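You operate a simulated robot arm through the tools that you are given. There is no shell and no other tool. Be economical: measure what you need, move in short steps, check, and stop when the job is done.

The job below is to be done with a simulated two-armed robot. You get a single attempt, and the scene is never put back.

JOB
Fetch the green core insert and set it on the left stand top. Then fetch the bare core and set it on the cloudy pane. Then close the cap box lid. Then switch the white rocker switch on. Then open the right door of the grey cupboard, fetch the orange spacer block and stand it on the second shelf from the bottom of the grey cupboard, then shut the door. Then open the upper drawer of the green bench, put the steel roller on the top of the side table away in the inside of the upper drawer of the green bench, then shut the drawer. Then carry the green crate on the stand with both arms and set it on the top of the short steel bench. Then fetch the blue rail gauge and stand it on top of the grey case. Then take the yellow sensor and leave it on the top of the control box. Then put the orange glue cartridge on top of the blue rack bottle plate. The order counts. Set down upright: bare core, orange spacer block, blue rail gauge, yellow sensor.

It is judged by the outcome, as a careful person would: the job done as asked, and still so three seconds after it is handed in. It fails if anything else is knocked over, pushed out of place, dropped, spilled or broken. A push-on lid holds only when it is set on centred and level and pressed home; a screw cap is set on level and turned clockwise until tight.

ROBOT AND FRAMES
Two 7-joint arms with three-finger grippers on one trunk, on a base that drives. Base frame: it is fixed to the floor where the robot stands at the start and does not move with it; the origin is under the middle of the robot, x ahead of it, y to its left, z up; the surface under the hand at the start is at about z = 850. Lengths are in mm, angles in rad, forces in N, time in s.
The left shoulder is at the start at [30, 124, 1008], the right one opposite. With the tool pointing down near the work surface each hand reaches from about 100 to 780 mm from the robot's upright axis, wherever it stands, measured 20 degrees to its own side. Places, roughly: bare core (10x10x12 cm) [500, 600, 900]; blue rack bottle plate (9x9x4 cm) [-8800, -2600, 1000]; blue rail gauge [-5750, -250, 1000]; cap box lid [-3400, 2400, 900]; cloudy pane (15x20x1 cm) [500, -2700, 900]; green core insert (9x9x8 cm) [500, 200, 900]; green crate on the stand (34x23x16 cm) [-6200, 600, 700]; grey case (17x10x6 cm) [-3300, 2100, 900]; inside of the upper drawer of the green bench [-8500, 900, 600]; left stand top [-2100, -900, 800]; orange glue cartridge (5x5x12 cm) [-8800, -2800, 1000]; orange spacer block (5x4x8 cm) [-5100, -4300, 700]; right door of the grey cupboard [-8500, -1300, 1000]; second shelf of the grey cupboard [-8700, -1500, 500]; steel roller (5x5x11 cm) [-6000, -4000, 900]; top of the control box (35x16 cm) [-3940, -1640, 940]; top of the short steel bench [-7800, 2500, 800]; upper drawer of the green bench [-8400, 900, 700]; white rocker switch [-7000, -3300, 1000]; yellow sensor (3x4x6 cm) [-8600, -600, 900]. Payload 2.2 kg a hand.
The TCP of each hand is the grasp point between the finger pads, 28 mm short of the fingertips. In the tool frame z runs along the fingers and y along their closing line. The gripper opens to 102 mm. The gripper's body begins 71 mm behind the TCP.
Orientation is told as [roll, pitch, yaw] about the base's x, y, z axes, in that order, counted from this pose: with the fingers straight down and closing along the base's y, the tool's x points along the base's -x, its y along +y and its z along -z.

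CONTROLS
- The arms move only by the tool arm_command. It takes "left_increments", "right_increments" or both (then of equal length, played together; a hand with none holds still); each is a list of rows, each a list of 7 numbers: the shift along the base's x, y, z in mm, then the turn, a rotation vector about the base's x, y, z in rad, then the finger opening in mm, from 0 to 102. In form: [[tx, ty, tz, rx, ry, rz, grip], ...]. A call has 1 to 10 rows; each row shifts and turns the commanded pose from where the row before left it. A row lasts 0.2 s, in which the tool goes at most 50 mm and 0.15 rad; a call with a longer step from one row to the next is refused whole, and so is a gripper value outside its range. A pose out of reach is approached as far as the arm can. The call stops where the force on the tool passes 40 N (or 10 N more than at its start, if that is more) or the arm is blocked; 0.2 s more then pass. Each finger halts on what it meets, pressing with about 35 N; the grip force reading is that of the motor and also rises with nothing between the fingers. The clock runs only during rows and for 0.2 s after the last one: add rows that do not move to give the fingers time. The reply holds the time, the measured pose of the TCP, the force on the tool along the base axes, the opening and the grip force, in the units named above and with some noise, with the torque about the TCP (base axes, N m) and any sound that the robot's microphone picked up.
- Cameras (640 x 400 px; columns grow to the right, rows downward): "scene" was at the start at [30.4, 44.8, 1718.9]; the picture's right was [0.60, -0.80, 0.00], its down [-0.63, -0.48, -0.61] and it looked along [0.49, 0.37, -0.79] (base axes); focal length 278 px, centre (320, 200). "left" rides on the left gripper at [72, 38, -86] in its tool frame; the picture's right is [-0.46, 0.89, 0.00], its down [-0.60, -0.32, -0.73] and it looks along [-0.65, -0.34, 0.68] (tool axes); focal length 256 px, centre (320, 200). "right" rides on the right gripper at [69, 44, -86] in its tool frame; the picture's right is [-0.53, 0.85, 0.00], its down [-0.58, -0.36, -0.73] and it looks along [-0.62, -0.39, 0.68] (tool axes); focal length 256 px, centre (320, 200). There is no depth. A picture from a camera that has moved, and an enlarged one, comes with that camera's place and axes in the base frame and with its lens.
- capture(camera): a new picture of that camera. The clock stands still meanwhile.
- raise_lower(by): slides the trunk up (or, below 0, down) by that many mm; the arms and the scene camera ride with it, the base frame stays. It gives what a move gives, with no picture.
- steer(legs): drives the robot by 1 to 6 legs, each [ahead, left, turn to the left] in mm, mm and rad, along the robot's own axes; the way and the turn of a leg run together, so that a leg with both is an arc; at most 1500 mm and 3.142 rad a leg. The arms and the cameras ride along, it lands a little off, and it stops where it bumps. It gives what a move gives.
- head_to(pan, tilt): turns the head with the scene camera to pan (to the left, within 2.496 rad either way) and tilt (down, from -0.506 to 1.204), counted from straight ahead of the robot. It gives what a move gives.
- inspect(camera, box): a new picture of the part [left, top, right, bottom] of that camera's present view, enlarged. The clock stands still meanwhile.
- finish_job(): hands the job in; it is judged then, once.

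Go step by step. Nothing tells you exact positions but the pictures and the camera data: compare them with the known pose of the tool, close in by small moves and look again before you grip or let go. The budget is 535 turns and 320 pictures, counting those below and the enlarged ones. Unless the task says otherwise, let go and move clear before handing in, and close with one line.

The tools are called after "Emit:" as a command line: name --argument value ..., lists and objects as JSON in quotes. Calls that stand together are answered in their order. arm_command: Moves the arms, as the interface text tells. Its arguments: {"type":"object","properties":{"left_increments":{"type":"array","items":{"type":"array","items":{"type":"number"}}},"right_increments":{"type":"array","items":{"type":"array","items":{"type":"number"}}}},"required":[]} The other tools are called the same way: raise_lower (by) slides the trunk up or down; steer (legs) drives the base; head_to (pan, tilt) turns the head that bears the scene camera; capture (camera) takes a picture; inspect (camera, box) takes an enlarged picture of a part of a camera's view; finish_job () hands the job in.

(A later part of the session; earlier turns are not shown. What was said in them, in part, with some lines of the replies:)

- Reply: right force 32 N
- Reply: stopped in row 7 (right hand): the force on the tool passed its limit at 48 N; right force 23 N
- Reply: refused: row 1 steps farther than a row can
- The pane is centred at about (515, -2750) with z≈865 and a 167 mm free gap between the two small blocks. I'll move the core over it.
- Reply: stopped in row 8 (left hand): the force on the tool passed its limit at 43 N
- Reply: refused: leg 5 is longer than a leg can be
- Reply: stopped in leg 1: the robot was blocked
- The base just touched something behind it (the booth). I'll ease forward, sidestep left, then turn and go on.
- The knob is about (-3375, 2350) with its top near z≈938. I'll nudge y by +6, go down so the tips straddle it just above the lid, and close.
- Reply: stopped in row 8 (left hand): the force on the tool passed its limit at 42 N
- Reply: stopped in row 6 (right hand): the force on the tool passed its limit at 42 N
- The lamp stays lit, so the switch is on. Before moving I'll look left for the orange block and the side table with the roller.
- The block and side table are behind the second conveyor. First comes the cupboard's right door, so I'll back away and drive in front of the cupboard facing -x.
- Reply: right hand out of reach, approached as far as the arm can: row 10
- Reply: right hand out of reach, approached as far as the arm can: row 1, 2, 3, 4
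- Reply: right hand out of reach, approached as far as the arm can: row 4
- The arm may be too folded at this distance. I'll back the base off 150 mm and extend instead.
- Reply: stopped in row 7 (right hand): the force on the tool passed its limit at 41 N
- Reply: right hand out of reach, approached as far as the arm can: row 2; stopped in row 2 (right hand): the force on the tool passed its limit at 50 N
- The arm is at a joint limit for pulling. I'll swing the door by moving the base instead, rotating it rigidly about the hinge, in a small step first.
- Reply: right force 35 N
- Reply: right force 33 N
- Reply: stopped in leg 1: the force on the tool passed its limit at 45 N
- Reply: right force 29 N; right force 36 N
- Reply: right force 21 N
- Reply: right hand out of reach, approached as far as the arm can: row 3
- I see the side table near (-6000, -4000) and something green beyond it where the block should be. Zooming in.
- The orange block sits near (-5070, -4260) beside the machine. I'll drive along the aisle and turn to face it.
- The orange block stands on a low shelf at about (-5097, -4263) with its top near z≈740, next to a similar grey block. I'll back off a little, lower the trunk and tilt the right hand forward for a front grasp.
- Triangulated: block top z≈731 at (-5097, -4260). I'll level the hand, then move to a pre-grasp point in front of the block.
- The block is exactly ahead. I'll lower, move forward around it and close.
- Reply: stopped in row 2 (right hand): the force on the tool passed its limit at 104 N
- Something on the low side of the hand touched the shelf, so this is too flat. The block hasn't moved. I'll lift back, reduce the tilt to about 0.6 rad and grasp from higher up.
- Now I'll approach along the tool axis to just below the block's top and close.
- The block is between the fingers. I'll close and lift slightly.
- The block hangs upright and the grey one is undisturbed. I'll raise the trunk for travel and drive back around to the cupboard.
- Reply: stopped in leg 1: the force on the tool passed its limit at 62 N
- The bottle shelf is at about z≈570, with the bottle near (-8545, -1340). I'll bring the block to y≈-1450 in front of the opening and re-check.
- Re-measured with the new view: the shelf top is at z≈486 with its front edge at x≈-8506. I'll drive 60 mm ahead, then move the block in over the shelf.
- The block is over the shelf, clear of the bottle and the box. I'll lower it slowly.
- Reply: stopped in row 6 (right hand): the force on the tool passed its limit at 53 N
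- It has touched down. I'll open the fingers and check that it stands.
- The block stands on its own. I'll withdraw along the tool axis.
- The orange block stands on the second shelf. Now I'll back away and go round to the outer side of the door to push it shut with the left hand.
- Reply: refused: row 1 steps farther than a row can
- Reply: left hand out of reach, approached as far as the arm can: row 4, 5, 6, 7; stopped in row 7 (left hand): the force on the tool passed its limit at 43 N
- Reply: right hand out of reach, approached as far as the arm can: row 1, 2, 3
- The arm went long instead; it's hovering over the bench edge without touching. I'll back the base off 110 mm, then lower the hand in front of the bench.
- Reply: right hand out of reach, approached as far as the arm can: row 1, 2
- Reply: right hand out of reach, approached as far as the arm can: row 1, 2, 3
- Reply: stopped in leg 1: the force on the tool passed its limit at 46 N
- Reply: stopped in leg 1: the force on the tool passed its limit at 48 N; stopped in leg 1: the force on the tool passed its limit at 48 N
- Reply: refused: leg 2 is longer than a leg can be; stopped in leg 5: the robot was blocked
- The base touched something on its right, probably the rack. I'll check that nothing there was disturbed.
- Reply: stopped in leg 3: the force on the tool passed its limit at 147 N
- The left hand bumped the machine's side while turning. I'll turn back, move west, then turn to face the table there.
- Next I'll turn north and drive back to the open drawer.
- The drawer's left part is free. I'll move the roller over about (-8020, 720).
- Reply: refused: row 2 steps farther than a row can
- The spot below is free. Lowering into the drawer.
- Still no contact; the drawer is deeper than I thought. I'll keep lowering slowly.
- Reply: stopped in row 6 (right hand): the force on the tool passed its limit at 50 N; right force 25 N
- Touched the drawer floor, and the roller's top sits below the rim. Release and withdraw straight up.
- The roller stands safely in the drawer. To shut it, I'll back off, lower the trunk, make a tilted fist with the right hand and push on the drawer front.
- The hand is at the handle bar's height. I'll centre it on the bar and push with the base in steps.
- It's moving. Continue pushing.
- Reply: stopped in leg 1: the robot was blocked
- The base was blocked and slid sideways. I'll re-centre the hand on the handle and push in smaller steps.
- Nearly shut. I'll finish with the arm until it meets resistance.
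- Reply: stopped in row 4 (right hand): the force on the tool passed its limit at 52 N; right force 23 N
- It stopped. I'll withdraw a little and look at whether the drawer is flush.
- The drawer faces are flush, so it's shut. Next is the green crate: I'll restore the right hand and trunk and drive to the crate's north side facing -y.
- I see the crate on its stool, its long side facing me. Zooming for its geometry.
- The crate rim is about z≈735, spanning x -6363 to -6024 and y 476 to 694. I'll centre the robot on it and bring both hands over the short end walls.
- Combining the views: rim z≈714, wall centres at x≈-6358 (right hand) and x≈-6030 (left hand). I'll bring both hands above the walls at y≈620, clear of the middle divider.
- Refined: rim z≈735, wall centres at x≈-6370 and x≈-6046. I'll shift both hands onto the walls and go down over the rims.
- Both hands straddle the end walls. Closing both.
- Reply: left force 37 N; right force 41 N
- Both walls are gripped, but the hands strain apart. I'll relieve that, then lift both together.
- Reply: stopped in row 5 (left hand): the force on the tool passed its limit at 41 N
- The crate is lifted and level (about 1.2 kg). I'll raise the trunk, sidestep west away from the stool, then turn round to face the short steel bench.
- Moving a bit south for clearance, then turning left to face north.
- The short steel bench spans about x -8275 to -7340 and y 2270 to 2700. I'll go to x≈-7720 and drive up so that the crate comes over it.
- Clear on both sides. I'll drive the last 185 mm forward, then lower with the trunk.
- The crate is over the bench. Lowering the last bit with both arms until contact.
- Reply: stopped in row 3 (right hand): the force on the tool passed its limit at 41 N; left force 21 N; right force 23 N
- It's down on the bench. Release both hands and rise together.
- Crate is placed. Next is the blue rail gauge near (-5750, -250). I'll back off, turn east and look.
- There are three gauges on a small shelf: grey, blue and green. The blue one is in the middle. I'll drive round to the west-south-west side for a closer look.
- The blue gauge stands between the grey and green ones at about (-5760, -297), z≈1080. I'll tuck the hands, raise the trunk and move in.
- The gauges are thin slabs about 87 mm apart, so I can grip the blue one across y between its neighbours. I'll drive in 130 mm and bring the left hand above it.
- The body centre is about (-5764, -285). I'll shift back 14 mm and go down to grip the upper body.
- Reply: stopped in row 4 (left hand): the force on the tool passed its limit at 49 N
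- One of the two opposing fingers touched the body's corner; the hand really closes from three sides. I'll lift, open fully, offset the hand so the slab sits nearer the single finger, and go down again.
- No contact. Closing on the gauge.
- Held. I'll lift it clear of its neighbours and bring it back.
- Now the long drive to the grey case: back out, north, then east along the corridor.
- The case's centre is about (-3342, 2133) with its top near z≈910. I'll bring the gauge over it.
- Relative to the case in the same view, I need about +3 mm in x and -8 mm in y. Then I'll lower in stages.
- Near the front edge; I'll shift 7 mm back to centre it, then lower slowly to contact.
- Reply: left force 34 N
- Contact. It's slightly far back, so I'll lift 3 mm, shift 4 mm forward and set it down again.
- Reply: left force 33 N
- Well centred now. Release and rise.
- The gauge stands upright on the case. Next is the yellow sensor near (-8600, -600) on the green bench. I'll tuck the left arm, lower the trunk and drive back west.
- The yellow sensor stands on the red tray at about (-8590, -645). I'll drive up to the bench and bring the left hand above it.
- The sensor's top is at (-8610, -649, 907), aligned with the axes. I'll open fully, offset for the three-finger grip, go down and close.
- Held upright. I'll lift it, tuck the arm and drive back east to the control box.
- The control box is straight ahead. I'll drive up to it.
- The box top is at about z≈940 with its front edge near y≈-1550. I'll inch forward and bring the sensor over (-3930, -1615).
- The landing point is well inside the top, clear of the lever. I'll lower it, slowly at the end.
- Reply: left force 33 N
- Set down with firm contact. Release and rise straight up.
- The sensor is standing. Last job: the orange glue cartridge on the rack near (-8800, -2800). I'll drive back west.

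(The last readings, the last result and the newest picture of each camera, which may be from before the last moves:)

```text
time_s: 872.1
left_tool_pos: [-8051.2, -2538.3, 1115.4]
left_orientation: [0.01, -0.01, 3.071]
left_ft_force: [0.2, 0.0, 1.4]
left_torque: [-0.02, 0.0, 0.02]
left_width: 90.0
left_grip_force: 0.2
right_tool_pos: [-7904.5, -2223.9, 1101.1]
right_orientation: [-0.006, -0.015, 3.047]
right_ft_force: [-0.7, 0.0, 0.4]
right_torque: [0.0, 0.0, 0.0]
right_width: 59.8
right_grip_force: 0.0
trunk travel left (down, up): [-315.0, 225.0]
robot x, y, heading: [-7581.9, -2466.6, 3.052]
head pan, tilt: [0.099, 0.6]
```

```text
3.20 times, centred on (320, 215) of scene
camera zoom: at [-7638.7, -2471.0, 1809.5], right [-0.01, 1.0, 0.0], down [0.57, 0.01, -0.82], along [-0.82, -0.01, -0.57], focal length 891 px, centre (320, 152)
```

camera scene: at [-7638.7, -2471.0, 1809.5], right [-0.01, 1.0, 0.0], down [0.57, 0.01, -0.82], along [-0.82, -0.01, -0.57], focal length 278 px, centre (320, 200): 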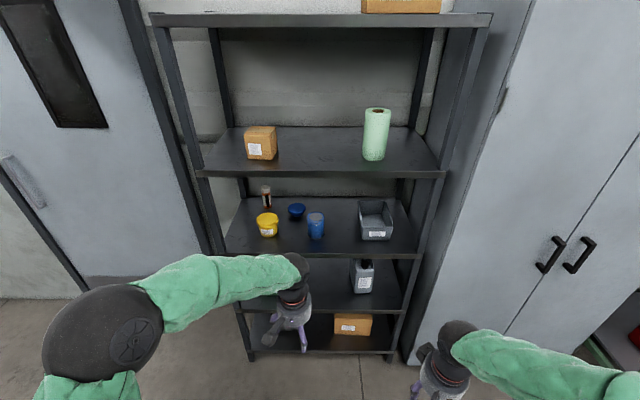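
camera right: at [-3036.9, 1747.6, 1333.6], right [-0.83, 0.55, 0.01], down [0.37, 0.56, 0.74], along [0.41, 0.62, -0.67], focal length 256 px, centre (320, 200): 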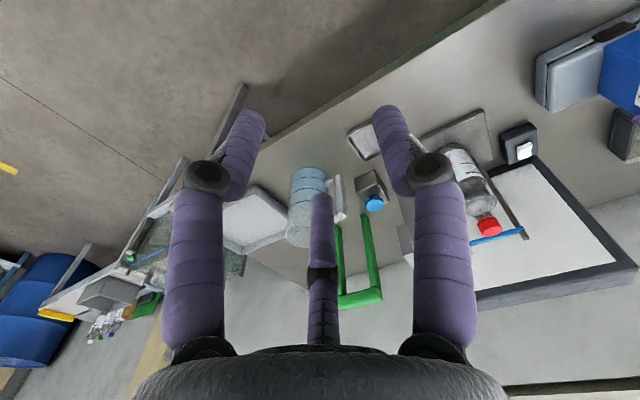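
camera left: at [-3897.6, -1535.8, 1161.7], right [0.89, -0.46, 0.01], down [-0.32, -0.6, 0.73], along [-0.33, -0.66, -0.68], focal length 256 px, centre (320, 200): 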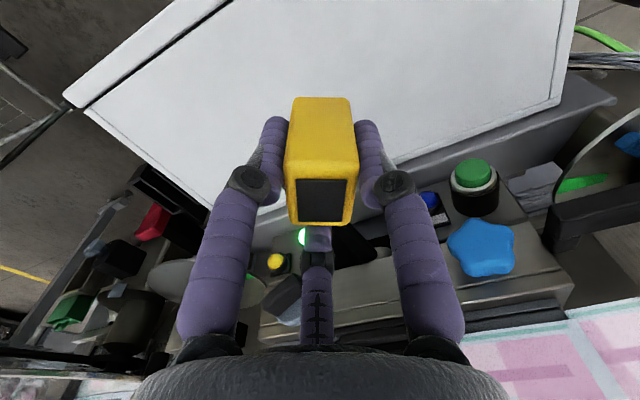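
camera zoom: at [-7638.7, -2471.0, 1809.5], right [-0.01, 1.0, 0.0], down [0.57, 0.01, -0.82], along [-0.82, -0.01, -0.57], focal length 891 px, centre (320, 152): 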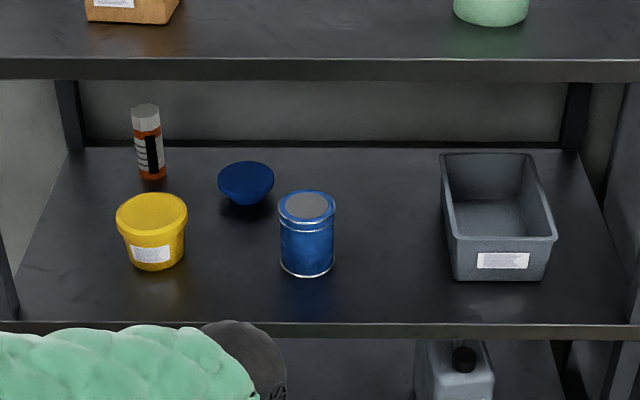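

The orange cartridge with the white cap is at the back left of the shelf, near (-8820, -2763). The dark blue plate is near (-8722, -2598), and the yellow tub stands in front of the cartridge. I'll line up, tilt the left hand forward, and go in over the tub.

Emit:
steer --legs '[[0, 0, 0.088], [170, 95, 0]]'

Emit:
arm_command --left_increments '[[-26, -14, 0, 0, 0.13, 0, 90], [-26, -14, 0, 0, 0.13, 0, 90], [-26, -14, 0, 0, 0.13, 0, 90], [-26, -14, 0, 0, 0.13, 0, 90], [-26, -14, 0, 0, 0.13, 0, 90], [-26, -14, 0, 0, 0.13, 0, 90], [-26, -14, 0, 0, 0.13, 0, 90], [-26, -14, 0, 0, 0.13, 0, 90]]'

Emit:
capture --camera "left"

Emit:
capture --camera "scene"

```text
time_s: 874.2
left_tool_pos: [-8210.0, -2673.2, 1115.7]
left_orientation: [0.01, -0.008, -3.121]
left_ft_force: [0.0, 0.0, 0.0]
left_torque: [0.0, -0.01, -0.01]
left_width: 90.1
left_grip_force: 0.1
right_tool_pos: [-8092.2, -2347.7, 1099.4]
right_orientation: [-0.005, -0.015, 3.137]
right_ft_force: [0.8, 0.6, 0.8]
right_torque: [0.0, -0.03, 0.05]
right_width: 60.0
right_grip_force: 0.1
trunk travel left (down, up): [-315.0, 225.0]
robot x, y, heading: [-7746.0, -2559.2, 3.138]
head pan, tilt: [0.099, 0.6]
```

```text
time_s: 876.0
left_tool_pos: [-8418.7, -2786.3, 1114.0]
left_orientation: [-0.088, -1.038, -3.021]
left_ft_force: [-1.5, 0.5, 1.5]
left_torque: [-0.15, -0.17, -0.05]
left_width: 89.9
left_grip_force: 0.0
right_tool_pos: [-8092.5, -2349.3, 1099.5]
right_orientation: [-0.004, -0.014, 3.137]
right_ft_force: [-0.3, -0.1, -0.1]
right_torque: [0.03, -0.07, 0.02]
right_width: 59.9
right_grip_force: 0.1
trunk travel left (down, up): [-315.0, 225.0]
robot x, y, heading: [-7747.2, -2558.4, 3.147]
head pan, tilt: [0.099, 0.6]
```

```text
72 pictures are left
camera left: at [-8305.6, -2818.6, 1092.8], right [-0.19, -0.91, 0.36], down [0.31, 0.29, 0.9], along [-0.93, 0.29, 0.23], focal length 256 px, centre (320, 200)
```

left: 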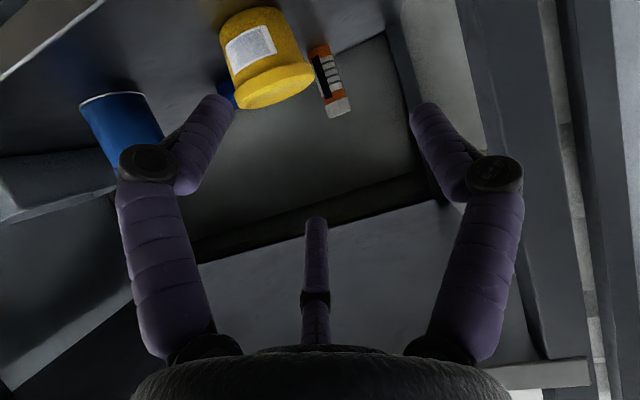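

```text
71 pictures are left
camera scene: at [-7807.3, -2571.1, 1809.5], right [-0.1, 1.0, 0.0], down [0.56, 0.06, -0.82], along [-0.82, -0.08, -0.57], focal length 278 px, centre (320, 200)
```

scene: 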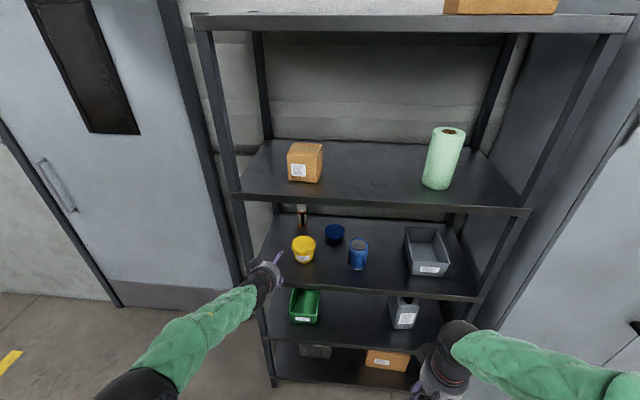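

The cartridge's top is at about (-8837, -2764, 1055) and the tub's top is near 1048. I'll straighten the hand at tilt ≈0.93, pull the right hand back, and drive the left hand in above the tub.

Emit:
arm_command --left_increments '[[0, 11, 6, -0.022, -0.055, -0.022, 90], [0, 11, 6, -0.023, -0.055, -0.023, 90], [0, 0, 0, 0, 0, 0, 90], [0, 0, 0, 0, 0, 0, 90]]' --right_increments '[[40, 0, 0, 0, 0, 0, 60], [40, 0, 0, 0, 0, 0, 60], [40, 0, 0, 0, 0, 0, 60], [30, 0, 0, 0, 0, 0, 60]]'

Emit:
steer --legs '[[150, 0, 0]]'

Emit:
capture --camera "left"

```text
time_s: 877.0
left_tool_pos: [-8417.7, -2764.4, 1128.8]
left_orientation: [0.059, -0.939, 3.067]
left_ft_force: [-0.8, 0.4, -1.1]
left_torque: [0.01, 0.0, -0.02]
left_width: 89.8
left_grip_force: 0.0
right_tool_pos: [-7940.2, -2346.9, 1100.3]
right_orientation: [-0.005, -0.014, 3.137]
right_ft_force: [0.3, 0.1, -0.4]
right_torque: [-0.02, 0.01, 0.01]
right_width: 60.1
right_grip_force: 0.1
trunk travel left (down, up): [-315.0, 225.0]
robot x, y, heading: [-7753.5, -2561.0, -3.143]
head pan, tilt: [0.099, 0.6]
```

```text
time_s: 878.4
left_tool_pos: [-8567.9, -2765.6, 1126.9]
left_orientation: [0.057, -0.936, 3.07]
left_ft_force: [-0.6, -0.5, -0.2]
left_torque: [0.01, 0.02, 0.01]
left_width: 89.8
left_grip_force: 0.0
right_tool_pos: [-8093.4, -2346.4, 1098.4]
right_orientation: [-0.005, -0.015, 3.139]
right_ft_force: [0.3, 0.7, 0.2]
right_torque: [0.0, -0.05, -0.01]
right_width: 60.2
right_grip_force: 0.2
trunk travel left (down, up): [-315.0, 225.0]
robot x, y, heading: [-7892.3, -2560.6, -3.14]
head pan, tilt: [0.099, 0.6]
```

```text
70 pictures are left
camera left: at [-8457.0, -2805.7, 1121.5], right [-0.3, -0.86, 0.41], down [0.24, 0.34, 0.91], along [-0.92, 0.37, 0.11], focal length 256 px, centre (320, 200)
```

left: 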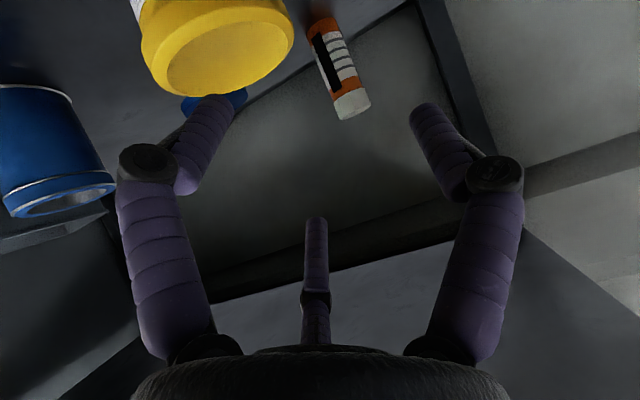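

Aligned: the cartridge is ahead at y≈-2759, z top ≈1057, and the lower finger clears the tub. Driving further in.

Emit:
steer --legs '[[130, 0, 0]]'

Emit:
capture --camera "left"

Emit:
inspect --camera "scene" --box '[180, 170, 400, 350]'

```text
time_s: 879.8
left_tool_pos: [-8690.7, -2762.2, 1117.1]
left_orientation: [0.053, -0.92, 3.067]
left_ft_force: [0.1, 0.2, -0.6]
left_torque: [-0.04, 0.04, 0.04]
left_width: 89.8
left_grip_force: 0.0
right_tool_pos: [-8220.6, -2347.9, 1100.0]
right_orientation: [-0.005, -0.015, 3.141]
right_ft_force: [-0.7, 0.3, -0.2]
right_torque: [0.02, 0.02, 0.02]
right_width: 60.1
right_grip_force: 0.2
trunk travel left (down, up): [-315.0, 225.0]
robot x, y, heading: [-8027.6, -2560.6, -3.139]
head pan, tilt: [0.099, 0.6]
stopped in leg 1: the robot was blocked; the commanded pose is now the measured one
```

```text
69 pictures are left
camera left: at [-8578.9, -2803.7, 1113.2], right [-0.31, -0.86, 0.4], down [0.23, 0.34, 0.91], along [-0.92, 0.37, 0.09], focal length 256 px, centre (320, 200)
```

left: 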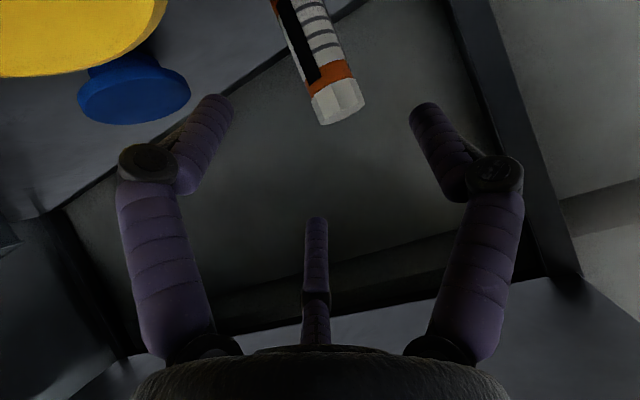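

```text
2.22 times, centred on (290, 260) of scene
camera zoom: at [-8083.6, -2571.1, 1809.7], right [-0.1, 0.99, 0.0], down [0.56, 0.06, -0.83], along [-0.82, -0.08, -0.56], focal length 619 px, centre (387, 67)
```

zoom: 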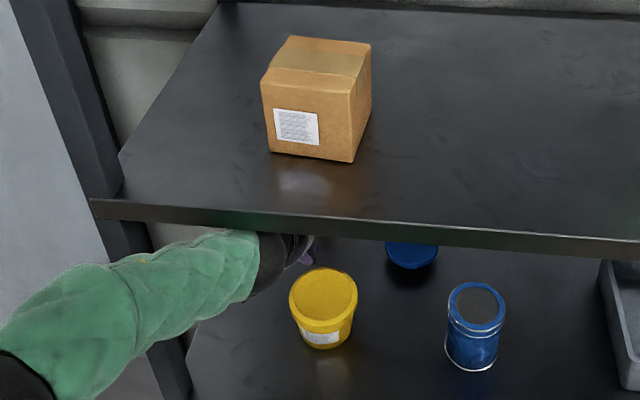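

The wrist is touching the upper shelf's edge. I'll back off a little, flatten the hand to about 1.15 rad, correct the small roll, and try again lower.

Emit:
steer --legs '[[-40, 0, 0]]'

Emit:
arm_command --left_increments '[[0, 0, 0, 0.016, 0.08, 0.013, 90], [0, 1, -2, 0.016, 0.08, 0.013, 90], [0, 1, -2, 0, 0.07, 0, 90], [0, 0, 0, 0, 0, 0, 90]]'

Emit:
steer --legs '[[120, 0, 0]]'

Emit:
capture --camera "left"

```text
time_s: 880.7
left_tool_pos: [-8649.5, -2761.8, 1118.5]
left_orientation: [0.056, -0.921, 3.066]
left_ft_force: [1.0, 0.4, 1.6]
left_torque: [-0.01, -0.02, -0.03]
left_width: 89.9
left_grip_force: 0.0
right_tool_pos: [-8179.3, -2347.1, 1100.3]
right_orientation: [-0.006, -0.016, 3.14]
right_ft_force: [0.6, -0.3, -0.2]
right_torque: [-0.02, 0.07, 0.01]
right_width: 59.9
right_grip_force: 0.0
trunk travel left (down, up): [-315.0, 225.0]
robot x, y, heading: [-7988.3, -2556.5, -3.136]
head pan, tilt: [0.099, 0.6]
```

```text
time_s: 881.7
left_tool_pos: [-8652.2, -2759.5, 1114.6]
left_orientation: [0.011, -1.152, 3.131]
left_ft_force: [-0.2, 0.0, -0.6]
left_torque: [0.03, 0.03, 0.06]
left_width: 90.2
left_grip_force: 0.1
right_tool_pos: [-8182.9, -2347.2, 1099.1]
right_orientation: [-0.005, -0.015, 3.141]
right_ft_force: [0.1, 0.6, 0.0]
right_torque: [0.0, -0.01, 0.0]
right_width: 60.0
right_grip_force: 0.1
trunk travel left (down, up): [-315.0, 225.0]
robot x, y, heading: [-7986.0, -2562.3, -3.142]
head pan, tilt: [0.099, 0.6]
```

```text
time_s: 882.9
left_tool_pos: [-8772.0, -2762.4, 1112.0]
left_orientation: [0.011, -1.149, 3.132]
left_ft_force: [-0.2, 1.0, -1.1]
left_torque: [-0.01, 0.02, 0.03]
left_width: 90.2
left_grip_force: 0.0
right_tool_pos: [-8301.9, -2348.0, 1099.1]
right_orientation: [-0.005, -0.012, 3.14]
right_ft_force: [0.0, 0.6, -0.2]
right_torque: [0.01, -0.02, -0.01]
right_width: 60.1
right_grip_force: 0.1
trunk travel left (down, up): [-315.0, 225.0]
robot x, y, heading: [-8107.1, -2560.2, -3.136]
head pan, tilt: [0.099, 0.6]
```

```text
67 pictures are left
camera left: at [-8663.6, -2798.5, 1082.3], right [-0.19, -0.88, 0.43], down [0.42, 0.32, 0.85], along [-0.89, 0.34, 0.31], focal length 256 px, centre (320, 200)
```

left: 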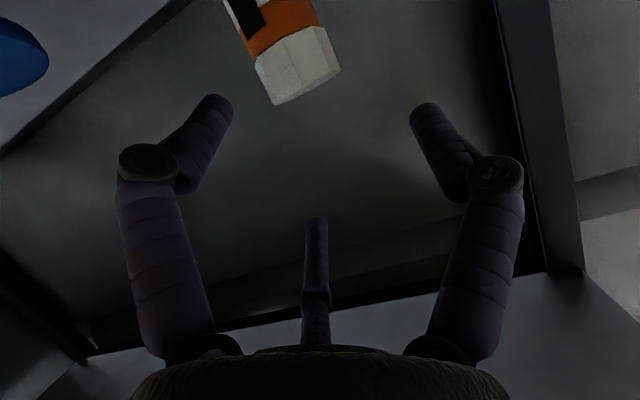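

Now unblocked and close. I'll lower to z≈1048 behind the tub and move forward around the cartridge's top.

Emit:
arm_command --left_increments '[[0, 1, -25, 0, 0, 0, 95], [0, 1, -20, 0, 0, 0, 95], [0, 0, -18, 0, 0, 0, 95], [-12, 0, 0, 0, 0, 0, 95], [-12, 0, 0, 0, 0, 0, 95], [0, 0, 0, 0, 0, 0, 95]]'

Emit:
capture --camera "left"

Emit:
inspect --camera "scene" --box '[180, 170, 400, 350]'

```text
time_s: 884.3
left_tool_pos: [-8802.4, -2736.1, 1065.8]
left_orientation: [0.01, -1.151, 3.133]
left_ft_force: [0.1, 0.5, -0.4]
left_torque: [0.0, 0.05, 0.03]
left_width: 95.2
left_grip_force: 0.1
left hand out of reach, approached as far as the arm can: row 1, 2, 3
right_tool_pos: [-8301.2, -2348.1, 1100.1]
right_orientation: [-0.006, -0.014, 3.14]
right_ft_force: [-0.2, 0.2, -0.2]
right_torque: [-0.01, -0.03, 0.01]
right_width: 59.8
right_grip_force: 0.1
trunk travel left (down, up): [-315.0, 225.0]
robot x, y, heading: [-8104.6, -2564.7, -3.14]
head pan, tilt: [0.099, 0.6]
```

```text
66 pictures are left
camera left: at [-8694.5, -2776.2, 1035.1], right [-0.19, -0.88, 0.43], down [0.42, 0.32, 0.85], along [-0.89, 0.34, 0.31], focal length 256 px, centre (320, 200)
```

left: 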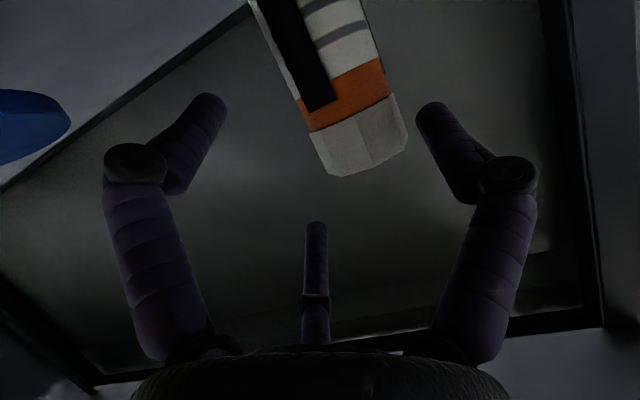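

```text
2.22 times, centred on (290, 260) of scene
camera zoom: at [-8164.0, -2571.0, 1809.6], right [-0.1, 0.99, 0.0], down [0.56, 0.06, -0.83], along [-0.82, -0.08, -0.56], focal length 619 px, centre (387, 67)
```

zoom: 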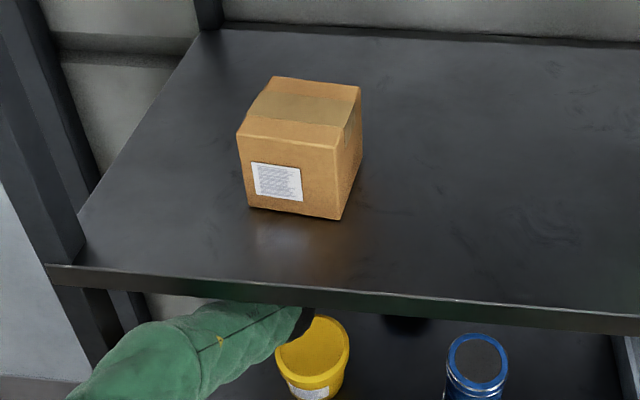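

The arm's wrist limit shifted it sideways. I'll use the base (left 23, ahead 25) and the trunk (down 18) to line up instead.

Emit:
steer --legs '[[0, 23, 0]]'

Emit:
raise_lower --by -18

Emit:
steer --legs '[[24, 0, 0]]'

Emit:
capture --camera "left"

```text
time_s: 885.1
left_tool_pos: [-8802.9, -2761.7, 1065.9]
left_orientation: [0.009, -1.15, 3.132]
left_ft_force: [-0.1, -0.2, -1.0]
left_torque: [-0.03, 0.02, -0.01]
left_width: 95.0
left_grip_force: 0.0
right_tool_pos: [-8300.8, -2370.7, 1099.7]
right_orientation: [-0.006, -0.014, 3.14]
right_ft_force: [0.2, -0.5, 1.1]
right_torque: [0.05, 0.0, -0.01]
right_width: 60.2
right_grip_force: 0.0
trunk travel left (down, up): [-315.0, 225.0]
robot x, y, heading: [-8108.1, -2586.7, -3.138]
head pan, tilt: [0.099, 0.6]
```

```text
time_s: 885.8
left_tool_pos: [-8802.0, -2760.1, 1048.6]
left_orientation: [0.01, -1.15, 3.131]
left_ft_force: [0.3, 0.2, -0.5]
left_torque: [-0.03, -0.02, 0.03]
left_width: 95.2
left_grip_force: 0.1
right_tool_pos: [-8300.1, -2369.2, 1082.4]
right_orientation: [-0.005, -0.016, 3.139]
right_ft_force: [0.1, 0.5, -1.2]
right_torque: [-0.01, 0.0, -0.04]
right_width: 59.9
right_grip_force: 0.1
trunk travel left (down, up): [-297.0, 243.0]
robot x, y, heading: [-8104.3, -2584.1, -3.139]
head pan, tilt: [0.099, 0.6]
```

```text
time_s: 886.6
left_tool_pos: [-8826.4, -2760.7, 1046.2]
left_orientation: [0.01, -1.149, 3.131]
left_ft_force: [-0.9, 0.3, 0.2]
left_torque: [-0.01, 0.03, 0.02]
left_width: 94.9
left_grip_force: 0.0
right_tool_pos: [-8324.9, -2371.9, 1081.5]
right_orientation: [-0.007, -0.013, 3.141]
right_ft_force: [-0.5, -0.5, -0.3]
right_torque: [-0.01, -0.01, 0.0]
right_width: 59.9
right_grip_force: 0.1
trunk travel left (down, up): [-297.0, 243.0]
robot x, y, heading: [-8131.4, -2586.8, -3.144]
head pan, tilt: [0.099, 0.6]
```

```text
64 pictures are left
camera left: at [-8718.6, -2798.9, 1016.1], right [-0.19, -0.88, 0.43], down [0.42, 0.32, 0.85], along [-0.89, 0.34, 0.31], focal length 256 px, centre (320, 200)
```

left: 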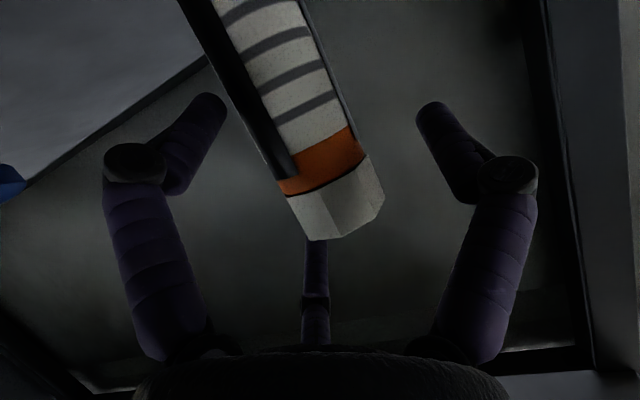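

The cartridge is between the fingers. Closing and lifting slightly with the trunk.

Emit:
arm_command --left_increments '[[0, 0, 0, 0, 0, 0, 75], [0, 0, 0, 0, 0, 0, 55], [0, 0, 0, 0, 0, 0, 35], [0, 0, 0, 0, 0, 0, 22], [0, 0, 0, 0, 0, 0, 22], [0, 0, 0, 0, 0, 0, 22]]'

Emit:
raise_lower --by 25

Emit:
capture --camera "left"

```text
time_s: 888.0
left_tool_pos: [-8825.3, -2760.4, 1048.0]
left_orientation: [0.013, -1.152, 3.129]
left_ft_force: [0.2, -0.8, 3.3]
left_torque: [-0.25, 0.16, 0.05]
left_width: 60.3
left_grip_force: 35.3
right_tool_pos: [-8324.8, -2371.1, 1082.3]
right_orientation: [-0.006, -0.014, 3.141]
right_ft_force: [-0.1, 0.5, -0.5]
right_torque: [0.01, -0.03, 0.0]
right_width: 60.0
right_grip_force: 0.0
trunk travel left (down, up): [-297.0, 243.0]
robot x, y, heading: [-8128.8, -2583.9, -3.139]
head pan, tilt: [0.099, 0.6]
```

```text
time_s: 888.7
left_tool_pos: [-8816.7, -2758.1, 1050.4]
left_orientation: [0.001, -1.118, 3.132]
left_ft_force: [-0.2, 0.1, -1.1]
left_torque: [0.0, -0.02, 0.02]
left_width: 60.2
left_grip_force: 34.7
right_tool_pos: [-8326.5, -2372.5, 1105.5]
right_orientation: [-0.007, -0.013, 3.14]
right_ft_force: [0.2, 0.2, -0.4]
right_torque: [0.03, -0.01, 0.0]
right_width: 59.8
right_grip_force: 0.1
trunk travel left (down, up): [-322.0, 218.0]
robot x, y, heading: [-8128.8, -2581.9, -3.141]
head pan, tilt: [0.099, 0.6]
```

```text
63 pictures are left
camera left: at [-8708.0, -2795.8, 1023.6], right [-0.21, -0.88, 0.42], down [0.4, 0.31, 0.86], along [-0.89, 0.35, 0.28], focal length 256 px, centre (320, 200)
```

left: 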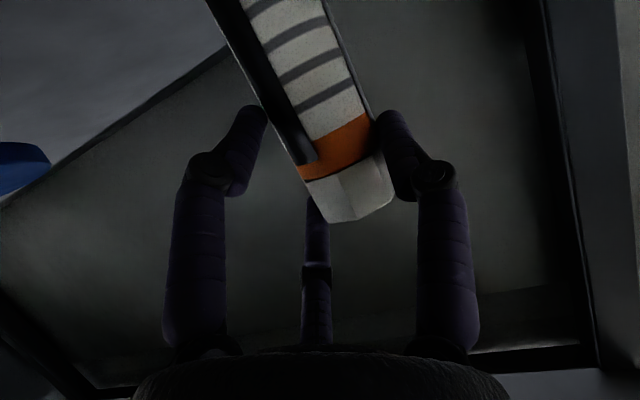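

The forearm is against the upper shelf, so raising the trunk didn't lift the hand. I'll go back down, then lower the shoulder step by step while the arm lifts, so that the forearm clears the shelf.

Emit:
raise_lower --by -25

Emit:
arm_command --left_increments '[[0, 0, 4, 0, 0, 0, 22], [0, 0, 5, 0, 0, 0, 22], [0, 0, 5, 0, 0, 0, 22], [0, 0, 0, 0, 0, 0, 22]]'

Emit:
raise_lower --by -20

Emit:
arm_command --left_increments '[[0, 0, 6, 0, 0, 0, 22], [0, 0, 6, 0, 0, 0, 22], [0, 0, 6, 0, 0, 0, 22], [0, 0, 6, 0, 0, 0, 22], [0, 0, 0, 0, 0, 0, 22]]'

```text
time_s: 889.4
left_tool_pos: [-8827.8, -2761.3, 1049.6]
left_orientation: [0.011, -1.155, 3.13]
left_ft_force: [0.2, 0.5, -2.3]
left_torque: [0.04, -0.04, -0.01]
left_width: 60.5
left_grip_force: 35.1
right_tool_pos: [-8324.8, -2371.1, 1081.9]
right_orientation: [-0.004, -0.014, 3.14]
right_ft_force: [0.4, -0.3, 0.7]
right_torque: [0.0, 0.02, 0.0]
right_width: 60.1
right_grip_force: 0.0
trunk travel left (down, up): [-297.0, 243.0]
robot x, y, heading: [-8128.0, -2584.9, -3.14]
head pan, tilt: [0.099, 0.6]
```

```text
time_s: 890.4
left_tool_pos: [-8826.7, -2760.6, 1062.6]
left_orientation: [0.01, -1.149, 3.129]
left_ft_force: [0.6, 1.0, -1.2]
left_torque: [0.05, -0.04, 0.0]
left_width: 60.3
left_grip_force: 35.0
right_tool_pos: [-8324.2, -2371.0, 1082.2]
right_orientation: [-0.005, -0.014, 3.14]
right_ft_force: [0.5, 0.3, 0.9]
right_torque: [0.03, 0.03, -0.03]
right_width: 60.1
right_grip_force: 0.1
trunk travel left (down, up): [-297.0, 243.0]
robot x, y, heading: [-8128.3, -2587.4, -3.138]
head pan, tilt: [0.099, 0.6]
```

```text
time_s: 891.0
left_tool_pos: [-8828.8, -2763.6, 1046.4]
left_orientation: [0.016, -1.16, 3.127]
left_ft_force: [-2.0, 1.1, 14.9]
left_torque: [-0.25, 0.76, -0.09]
left_width: 60.1
left_grip_force: 35.1
right_tool_pos: [-8324.5, -2370.0, 1061.6]
right_orientation: [-0.006, -0.014, 3.141]
right_ft_force: [-0.7, -0.7, -0.1]
right_torque: [0.01, -0.02, -0.02]
right_width: 60.1
right_grip_force: 0.2
trunk travel left (down, up): [-277.0, 263.0]
robot x, y, heading: [-8129.3, -2581.9, -3.142]
head pan, tilt: [0.099, 0.6]
```

```text
time_s: 892.2
left_tool_pos: [-8826.4, -2761.8, 1065.4]
left_orientation: [0.011, -1.149, 3.13]
left_ft_force: [0.2, -0.1, -1.6]
left_torque: [0.0, -0.04, 0.01]
left_width: 59.9
left_grip_force: 35.3
right_tool_pos: [-8324.5, -2371.2, 1062.6]
right_orientation: [-0.006, -0.015, 3.14]
right_ft_force: [0.1, 0.1, -0.8]
right_torque: [0.01, -0.02, 0.02]
right_width: 59.9
right_grip_force: 0.0
trunk travel left (down, up): [-277.0, 263.0]
robot x, y, heading: [-8127.9, -2583.5, -3.141]
head pan, tilt: [0.099, 0.6]
```

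Works. Repeat in larger steps.

Emit:
arm_command --left_increments '[[0, 0, 6, 0, 0, 0, 22], [0, 0, 6, 0, 0, 0, 22], [0, 0, 6, 0, 0, 0, 22], [0, 0, 6, 0, 0, 0, 22], [0, 0, 0, 0, 0, 0, 22]]'

Emit:
raise_lower --by -30

Emit:
arm_command --left_increments '[[0, 0, 7, 0, 0, 0, 22], [0, 0, 7, 0, 0, 0, 22], [0, 0, 7, 0, 0, 0, 22], [0, 0, 7, 0, 0, 0, 22], [0, 0, 7, 0, 0, 0, 22], [0, 0, 0, 0, 0, 0, 22]]'

Emit:
raise_lower --by -25

Emit:
arm_command --left_increments '[[0, 0, 7, 0, 0, 0, 22], [0, 0, 7, 0, 0, 0, 22], [0, 0, 7, 0, 0, 0, 22], [0, 0, 7, 0, 0, 0, 22], [0, 0, 7, 0, 0, 0, 22], [0, 0, 7, 0, 0, 0, 22], [0, 0, 0, 0, 0, 0, 22]]'

```text
time_s: 893.5
left_tool_pos: [-8826.1, -2759.4, 1086.6]
left_orientation: [0.01, -1.143, 3.128]
left_ft_force: [0.0, -0.9, -0.8]
left_torque: [0.01, -0.04, 0.02]
left_width: 60.0
left_grip_force: 35.0
right_tool_pos: [-8324.9, -2371.1, 1060.9]
right_orientation: [-0.005, -0.015, 3.14]
right_ft_force: [0.2, 0.8, -0.4]
right_torque: [-0.02, -0.01, 0.01]
right_width: 60.0
right_grip_force: 0.2
trunk travel left (down, up): [-277.0, 263.0]
robot x, y, heading: [-8129.1, -2580.7, -3.143]
head pan, tilt: [0.099, 0.6]
```

```text
time_s: 894.2
left_tool_pos: [-8827.3, -2761.1, 1062.0]
left_orientation: [0.01, -1.151, 3.132]
left_ft_force: [0.4, 0.3, -1.5]
left_torque: [0.03, -0.05, 0.0]
left_width: 60.0
left_grip_force: 34.6
right_tool_pos: [-8324.6, -2370.5, 1032.0]
right_orientation: [-0.005, -0.013, 3.139]
right_ft_force: [0.8, -0.2, 0.4]
right_torque: [0.02, 0.02, 0.03]
right_width: 59.8
right_grip_force: 0.0
trunk travel left (down, up): [-247.0, 293.0]
robot x, y, heading: [-8134.4, -2584.9, -3.144]
head pan, tilt: [0.099, 0.6]
```

```text
time_s: 895.6
left_tool_pos: [-8825.6, -2760.8, 1095.3]
left_orientation: [0.011, -1.151, 3.131]
left_ft_force: [0.3, 0.0, -2.3]
left_torque: [0.02, -0.05, -0.05]
left_width: 60.1
left_grip_force: 35.2
right_tool_pos: [-8324.4, -2371.0, 1032.0]
right_orientation: [-0.006, -0.014, 3.14]
right_ft_force: [-0.4, -0.1, -0.1]
right_torque: [0.01, 0.05, 0.01]
right_width: 60.1
right_grip_force: 0.2
trunk travel left (down, up): [-247.0, 293.0]
robot x, y, heading: [-8129.5, -2584.3, -3.136]
head pan, tilt: [0.099, 0.6]
```

```text
time_s: 896.3
left_tool_pos: [-8823.8, -2761.3, 1070.0]
left_orientation: [0.011, -1.15, 3.132]
left_ft_force: [0.1, 0.6, -2.8]
left_torque: [0.01, -0.01, -0.01]
left_width: 59.8
left_grip_force: 34.5
right_tool_pos: [-8324.8, -2370.2, 1006.2]
right_orientation: [-0.006, -0.014, 3.14]
right_ft_force: [-0.2, 0.2, -0.3]
right_torque: [0.01, 0.01, 0.01]
right_width: 59.6
right_grip_force: 0.0
trunk travel left (down, up): [-222.0, 318.0]
robot x, y, heading: [-8132.9, -2586.8, -3.142]
head pan, tilt: [0.099, 0.6]
```

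```text
time_s: 897.9
left_tool_pos: [-8825.2, -2762.6, 1113.4]
left_orientation: [0.01, -1.149, 3.13]
left_ft_force: [0.1, 0.1, -2.3]
left_torque: [0.02, -0.02, 0.01]
left_width: 59.7
left_grip_force: 35.2
right_tool_pos: [-8324.7, -2371.1, 1006.4]
right_orientation: [-0.003, -0.014, 3.141]
right_ft_force: [-0.1, 0.3, -0.2]
right_torque: [0.02, 0.01, 0.0]
right_width: 60.1
right_grip_force: 0.1
trunk travel left (down, up): [-222.0, 318.0]
robot x, y, heading: [-8131.1, -2586.9, -3.143]
head pan, tilt: [0.099, 0.6]
```

Lifted 65 mm, enough to clear the plate. I'll move sideways and back with the base to bring it over the plate near (-8762, -2603).

Emit:
steer --legs '[[0, -155, 0], [-62, 0, 0]]'

Emit:
capture --camera "left"

Emit:
capture --camera "scene"

```text
time_s: 899.9
left_tool_pos: [-8762.0, -2608.8, 1112.7]
left_orientation: [0.01, -1.152, 3.134]
left_ft_force: [-0.1, 0.3, -1.1]
left_torque: [0.03, -0.06, 0.01]
left_width: 59.8
left_grip_force: 34.9
right_tool_pos: [-8261.6, -2215.9, 1006.1]
right_orientation: [-0.005, -0.014, -3.14]
right_ft_force: [1.4, -0.4, 0.0]
right_torque: [-0.01, 0.03, 0.01]
right_width: 60.1
right_grip_force: 0.0
trunk travel left (down, up): [-222.0, 318.0]
robot x, y, heading: [-8066.7, -2427.5, -3.139]
head pan, tilt: [0.099, 0.6]
```

```text
62 pictures are left
camera left: at [-8652.9, -2646.5, 1082.2], right [-0.19, -0.88, 0.43], down [0.42, 0.32, 0.85], along [-0.89, 0.34, 0.31], focal length 256 px, centre (320, 200)
```

left: 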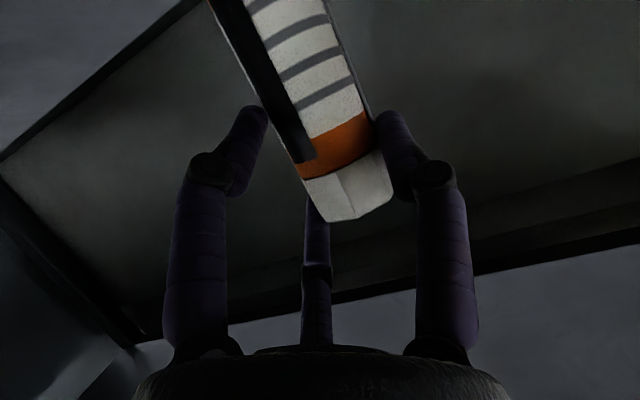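

```text
61 pictures are left
camera scene: at [-8123.0, -2438.0, 1716.7], right [-0.11, 0.99, 0.0], down [0.56, 0.06, -0.83], along [-0.82, -0.09, -0.56], focal length 278 px, centre (320, 200)
```

scene: 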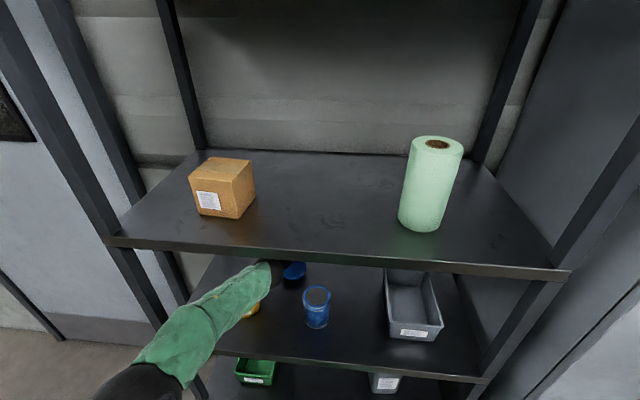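

Emit:
inspect --camera "scene" --box '[220, 235, 350, 335]'

```text
4.00 times, centred on (285, 285) of scene
camera zoom: at [-8123.0, -2438.0, 1716.7], right [-0.11, 0.99, 0.0], down [0.56, 0.06, -0.83], along [-0.82, -0.09, -0.56], focal length 1114 px, centre (460, -140)
```

zoom: 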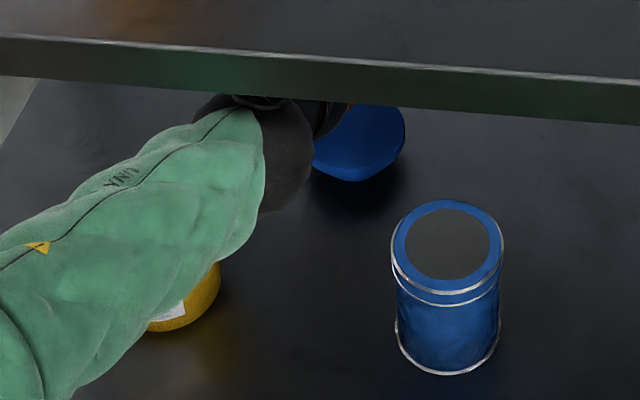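

The plate's centre is about (-8771, -2601); the cartridge is within 8 mm of it. I'll make a small correction and lower gently to contact.

Emit:
arm_command --left_increments '[[-5, 5, 0, 0, 0, 0, 22], [0, 0, -5, 0, 0, 0, 22], [0, 0, -5, 0, 0, 0, 22], [0, 0, -4, 0, 0, 0, 22], [0, 0, -4, 0, 0, 0, 22], [0, 0, -3, 0, 0, 0, 22], [0, 0, -3, 0, 0, 0, 22], [0, 0, -3, 0, 0, 0, 22], [0, 0, -3, 0, 0, 0, 22]]'

Emit:
capture --camera "left"

```text
time_s: 901.9
left_tool_pos: [-8769.2, -2602.5, 1084.0]
left_orientation: [0.012, -1.155, 3.132]
left_ft_force: [0.4, 0.9, 3.4]
left_torque: [-0.02, 0.04, 0.03]
left_width: 59.7
left_grip_force: 35.5
right_tool_pos: [-8263.1, -2215.6, 1005.7]
right_orientation: [-0.005, -0.012, -3.14]
right_ft_force: [0.7, 0.4, 0.3]
right_torque: [0.0, 0.0, -0.01]
right_width: 60.2
right_grip_force: 0.0
trunk travel left (down, up): [-222.0, 318.0]
robot x, y, heading: [-8065.5, -2426.6, -3.131]
head pan, tilt: [0.099, 0.6]
```

```text
59 pictures are left
camera left: at [-8660.6, -2641.2, 1052.7], right [-0.19, -0.88, 0.43], down [0.42, 0.32, 0.85], along [-0.89, 0.34, 0.31], focal length 256 px, centre (320, 200)
```

left: 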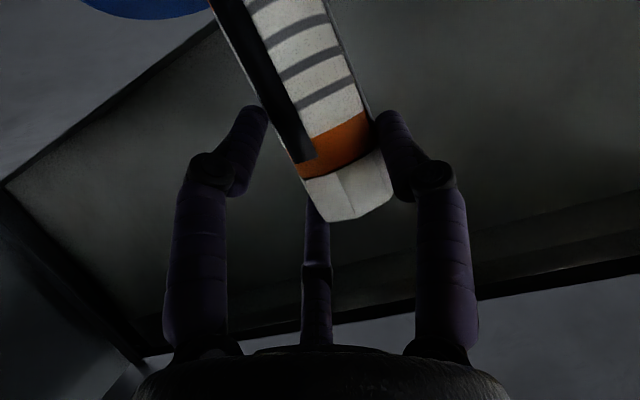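

It's just touching. The plate's centre looks about 6 mm further +y, so I'll lift 4 mm, shift and press gently down.

Emit:
arm_command --left_increments '[[0, 0, 5, 0, 0, 0, 22], [-1, 6, 0, 0, 0, 0, 22], [0, 0, -4, 0, 0, 0, 22], [0, 0, -2, 0, 0, 0, 22], [0, 0, -2, 0, 0, 0, 22], [0, 0, -2, 0, 0, 0, 22], [0, 0, -2, 0, 0, 0, 22]]'

```text
time_s: 903.5
left_tool_pos: [-8769.1, -2599.4, 1084.3]
left_orientation: [0.014, -1.162, 3.135]
left_ft_force: [1.8, 2.3, 28.9]
left_torque: [-0.18, 0.08, 0.01]
left_width: 59.6
left_grip_force: 34.8
right_tool_pos: [-8261.0, -2214.1, 1006.9]
right_orientation: [-0.004, -0.015, -3.139]
right_ft_force: [-0.2, -0.4, 0.2]
right_torque: [-0.01, -0.04, -0.03]
right_width: 60.1
right_grip_force: 0.0
trunk travel left (down, up): [-222.0, 318.0]
robot x, y, heading: [-8072.1, -2428.1, -3.139]
head pan, tilt: [0.099, 0.6]
```

Firmly seated. I'll relieve, open the fingers, and check before withdrawing.

Emit:
arm_command --left_increments '[[0, 0, 1, 0, 0, 0, 64], [0, 0, 0, 0, 0, 0, 72], [0, 0, 0, 0, 0, 0, 85], [0, 0, 0, 0, 0, 0, 98], [0, 0, 0, 0, 0, 0, 98]]'

Emit:
capture --camera "left"

```text
time_s: 904.7
left_tool_pos: [-8767.9, -2597.5, 1075.6]
left_orientation: [0.011, -1.15, 3.135]
left_ft_force: [-0.2, 0.2, -0.6]
left_torque: [0.02, 0.0, -0.03]
left_width: 97.9
left_grip_force: 0.0
right_tool_pos: [-8263.0, -2214.5, 1006.7]
right_orientation: [-0.005, -0.014, -3.141]
right_ft_force: [-1.2, 0.0, -0.3]
right_torque: [0.0, 0.03, -0.01]
right_width: 60.2
right_grip_force: 0.0
trunk travel left (down, up): [-222.0, 318.0]
robot x, y, heading: [-8070.9, -2427.1, -3.137]
head pan, tilt: [0.099, 0.6]
```

```text
58 pictures are left
camera left: at [-8660.1, -2635.5, 1045.1], right [-0.19, -0.88, 0.43], down [0.42, 0.32, 0.85], along [-0.89, 0.34, 0.31], focal length 256 px, centre (320, 200)
```

left: 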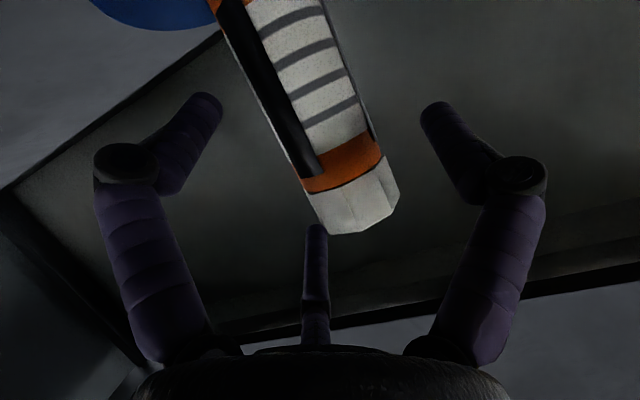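

It stands on the plate by itself. I'll shift 6 mm sideways to centre the open fingers, rise a little and back straight out.

Emit:
arm_command --left_increments '[[0, 3, 2, 0, 0, 0, 100], [0, 3, 3, 0, 0, 0, 100], [0, 0, 5, 0, 0, 0, 100], [0, 0, 5, 0, 0, 0, 100], [0, 0, 4, 0, 0, 0, 100], [0, 0, 0, 0, 0, 0, 100]]'

Emit:
capture --camera "left"

```text
time_s: 906.1
left_tool_pos: [-8769.0, -2590.2, 1095.6]
left_orientation: [0.011, -1.15, 3.132]
left_ft_force: [-0.2, -0.4, 0.1]
left_torque: [-0.02, -0.02, 0.0]
left_width: 100.0
left_grip_force: 0.0
right_tool_pos: [-8263.0, -2216.3, 1006.2]
right_orientation: [-0.005, -0.014, -3.14]
right_ft_force: [0.2, -0.2, 0.1]
right_torque: [0.0, 0.04, 0.03]
right_width: 60.1
right_grip_force: 0.1
trunk travel left (down, up): [-222.0, 318.0]
robot x, y, heading: [-8070.0, -2429.0, -3.139]
head pan, tilt: [0.099, 0.6]
```

```text
57 pictures are left
camera left: at [-8660.6, -2628.6, 1064.6], right [-0.19, -0.88, 0.43], down [0.42, 0.32, 0.85], along [-0.89, 0.34, 0.31], focal length 256 px, centre (320, 200)
```

left: 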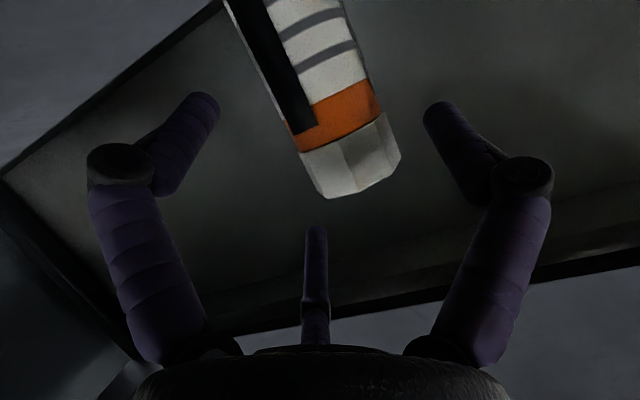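

Emit:
steer --legs '[[-60, 0, 0]]'

Emit:
capture --camera "left"

```text
time_s: 907.1
left_tool_pos: [-8707.8, -2590.4, 1096.1]
left_orientation: [0.01, -1.152, 3.132]
left_ft_force: [0.1, 0.9, -0.1]
left_torque: [0.01, -0.01, 0.01]
left_width: 100.2
left_grip_force: 0.0
right_tool_pos: [-8202.2, -2214.8, 1007.3]
right_orientation: [-0.007, -0.014, -3.14]
right_ft_force: [-0.2, -0.9, 0.3]
right_torque: [0.01, 0.05, 0.0]
right_width: 60.0
right_grip_force: 0.1
trunk travel left (down, up): [-222.0, 318.0]
robot x, y, heading: [-8010.1, -2426.5, -3.133]
head pan, tilt: [0.099, 0.6]
```

```text
56 pictures are left
camera left: at [-8599.6, -2627.6, 1065.6], right [-0.19, -0.88, 0.43], down [0.42, 0.32, 0.85], along [-0.89, 0.34, 0.31], focal length 256 px, centre (320, 200)
```

left: 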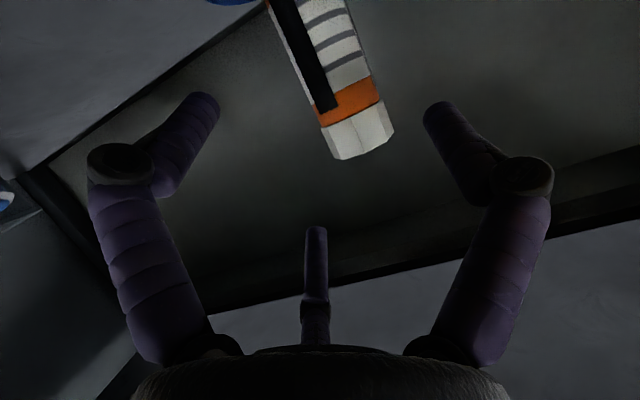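

Emit:
steer --legs '[[-320, 0, 0]]'

Emit:
head_to --pan 0.1 --tilt 0.45

Emit:
capture --camera "scene"

Emit:
capture --camera "left"

```text
time_s: 909.2
left_tool_pos: [-8394.5, -2586.3, 1095.8]
left_orientation: [0.01, -1.153, 3.133]
left_ft_force: [0.8, -0.8, 0.5]
left_torque: [0.02, 0.02, -0.03]
left_width: 99.8
left_grip_force: 0.0
right_tool_pos: [-7887.6, -2214.5, 1006.8]
right_orientation: [-0.005, -0.014, 3.143]
right_ft_force: [-0.1, -1.1, 0.0]
right_torque: [-0.02, 0.06, -0.02]
right_width: 59.9
right_grip_force: 0.0
trunk travel left (down, up): [-222.0, 318.0]
robot x, y, heading: [-7695.1, -2424.4, -3.138]
head pan, tilt: [0.099, 0.6]
```

```text
time_s: 909.9
left_tool_pos: [-8396.0, -2586.7, 1094.6]
left_orientation: [0.011, -1.149, 3.131]
left_ft_force: [0.5, -0.6, -0.4]
left_torque: [-0.04, 0.0, 0.0]
left_width: 100.0
left_grip_force: 0.0
right_tool_pos: [-7890.4, -2212.6, 1006.6]
right_orientation: [-0.004, -0.015, 3.142]
right_ft_force: [-0.4, 0.0, -0.5]
right_torque: [-0.03, 0.01, 0.04]
right_width: 59.9
right_grip_force: 0.0
trunk travel left (down, up): [-222.0, 318.0]
robot x, y, heading: [-7694.5, -2426.4, -3.138]
head pan, tilt: [0.099, 0.45]
```

```text
55 pictures are left
camera scene: at [-7755.7, -2436.5, 1730.1], right [-0.1, 0.99, 0.0], down [0.43, 0.04, -0.9], along [-0.9, -0.09, -0.44], focal length 278 px, centre (320, 200)
```

scene: 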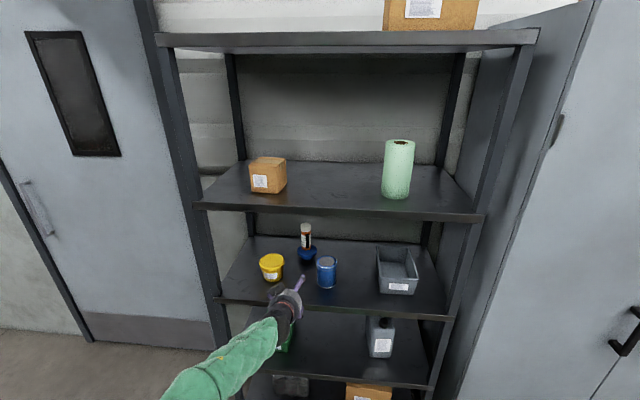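

```text
54 pictures are left
camera left: at [-8287.8, -2625.4, 1064.5], right [-0.19, -0.88, 0.43], down [0.42, 0.32, 0.85], along [-0.89, 0.34, 0.31], focal length 256 px, centre (320, 200)
```

left: 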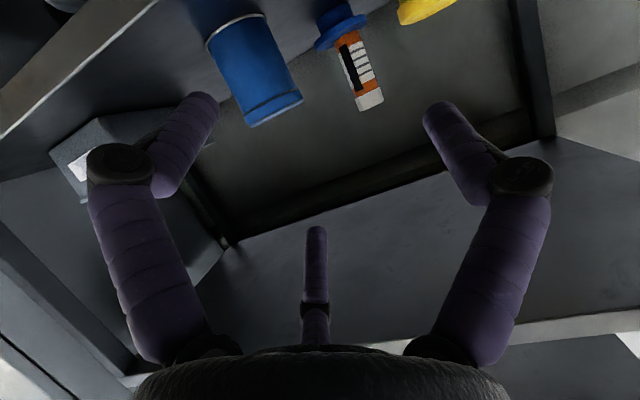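

Emit:
inspect --camera "scene" --box '[250, 215, 360, 300]'

```text
4.71 times, centred on (305, 258) of scene
camera zoom: at [-7755.7, -2436.5, 1730.1], right [-0.1, 0.99, 0.0], down [0.43, 0.04, -0.9], along [-0.9, -0.09, -0.44], focal length 1311 px, centre (391, -71)
```

zoom: 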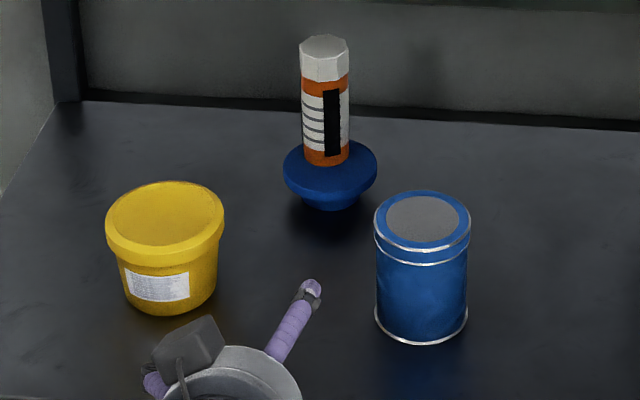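

The cartridge stands on the blue plate, both hands are empty and clear, and every step is done in order. Handing in.

Emit:
finish_job

```text
The job is handed in.
```

All ten steps were done in the order given and the job is handed in. I checked the placed items, the switch lamp, the box lid, the door and the drawer on camera when each step was finished, but did not go back to re-check them before handing in.
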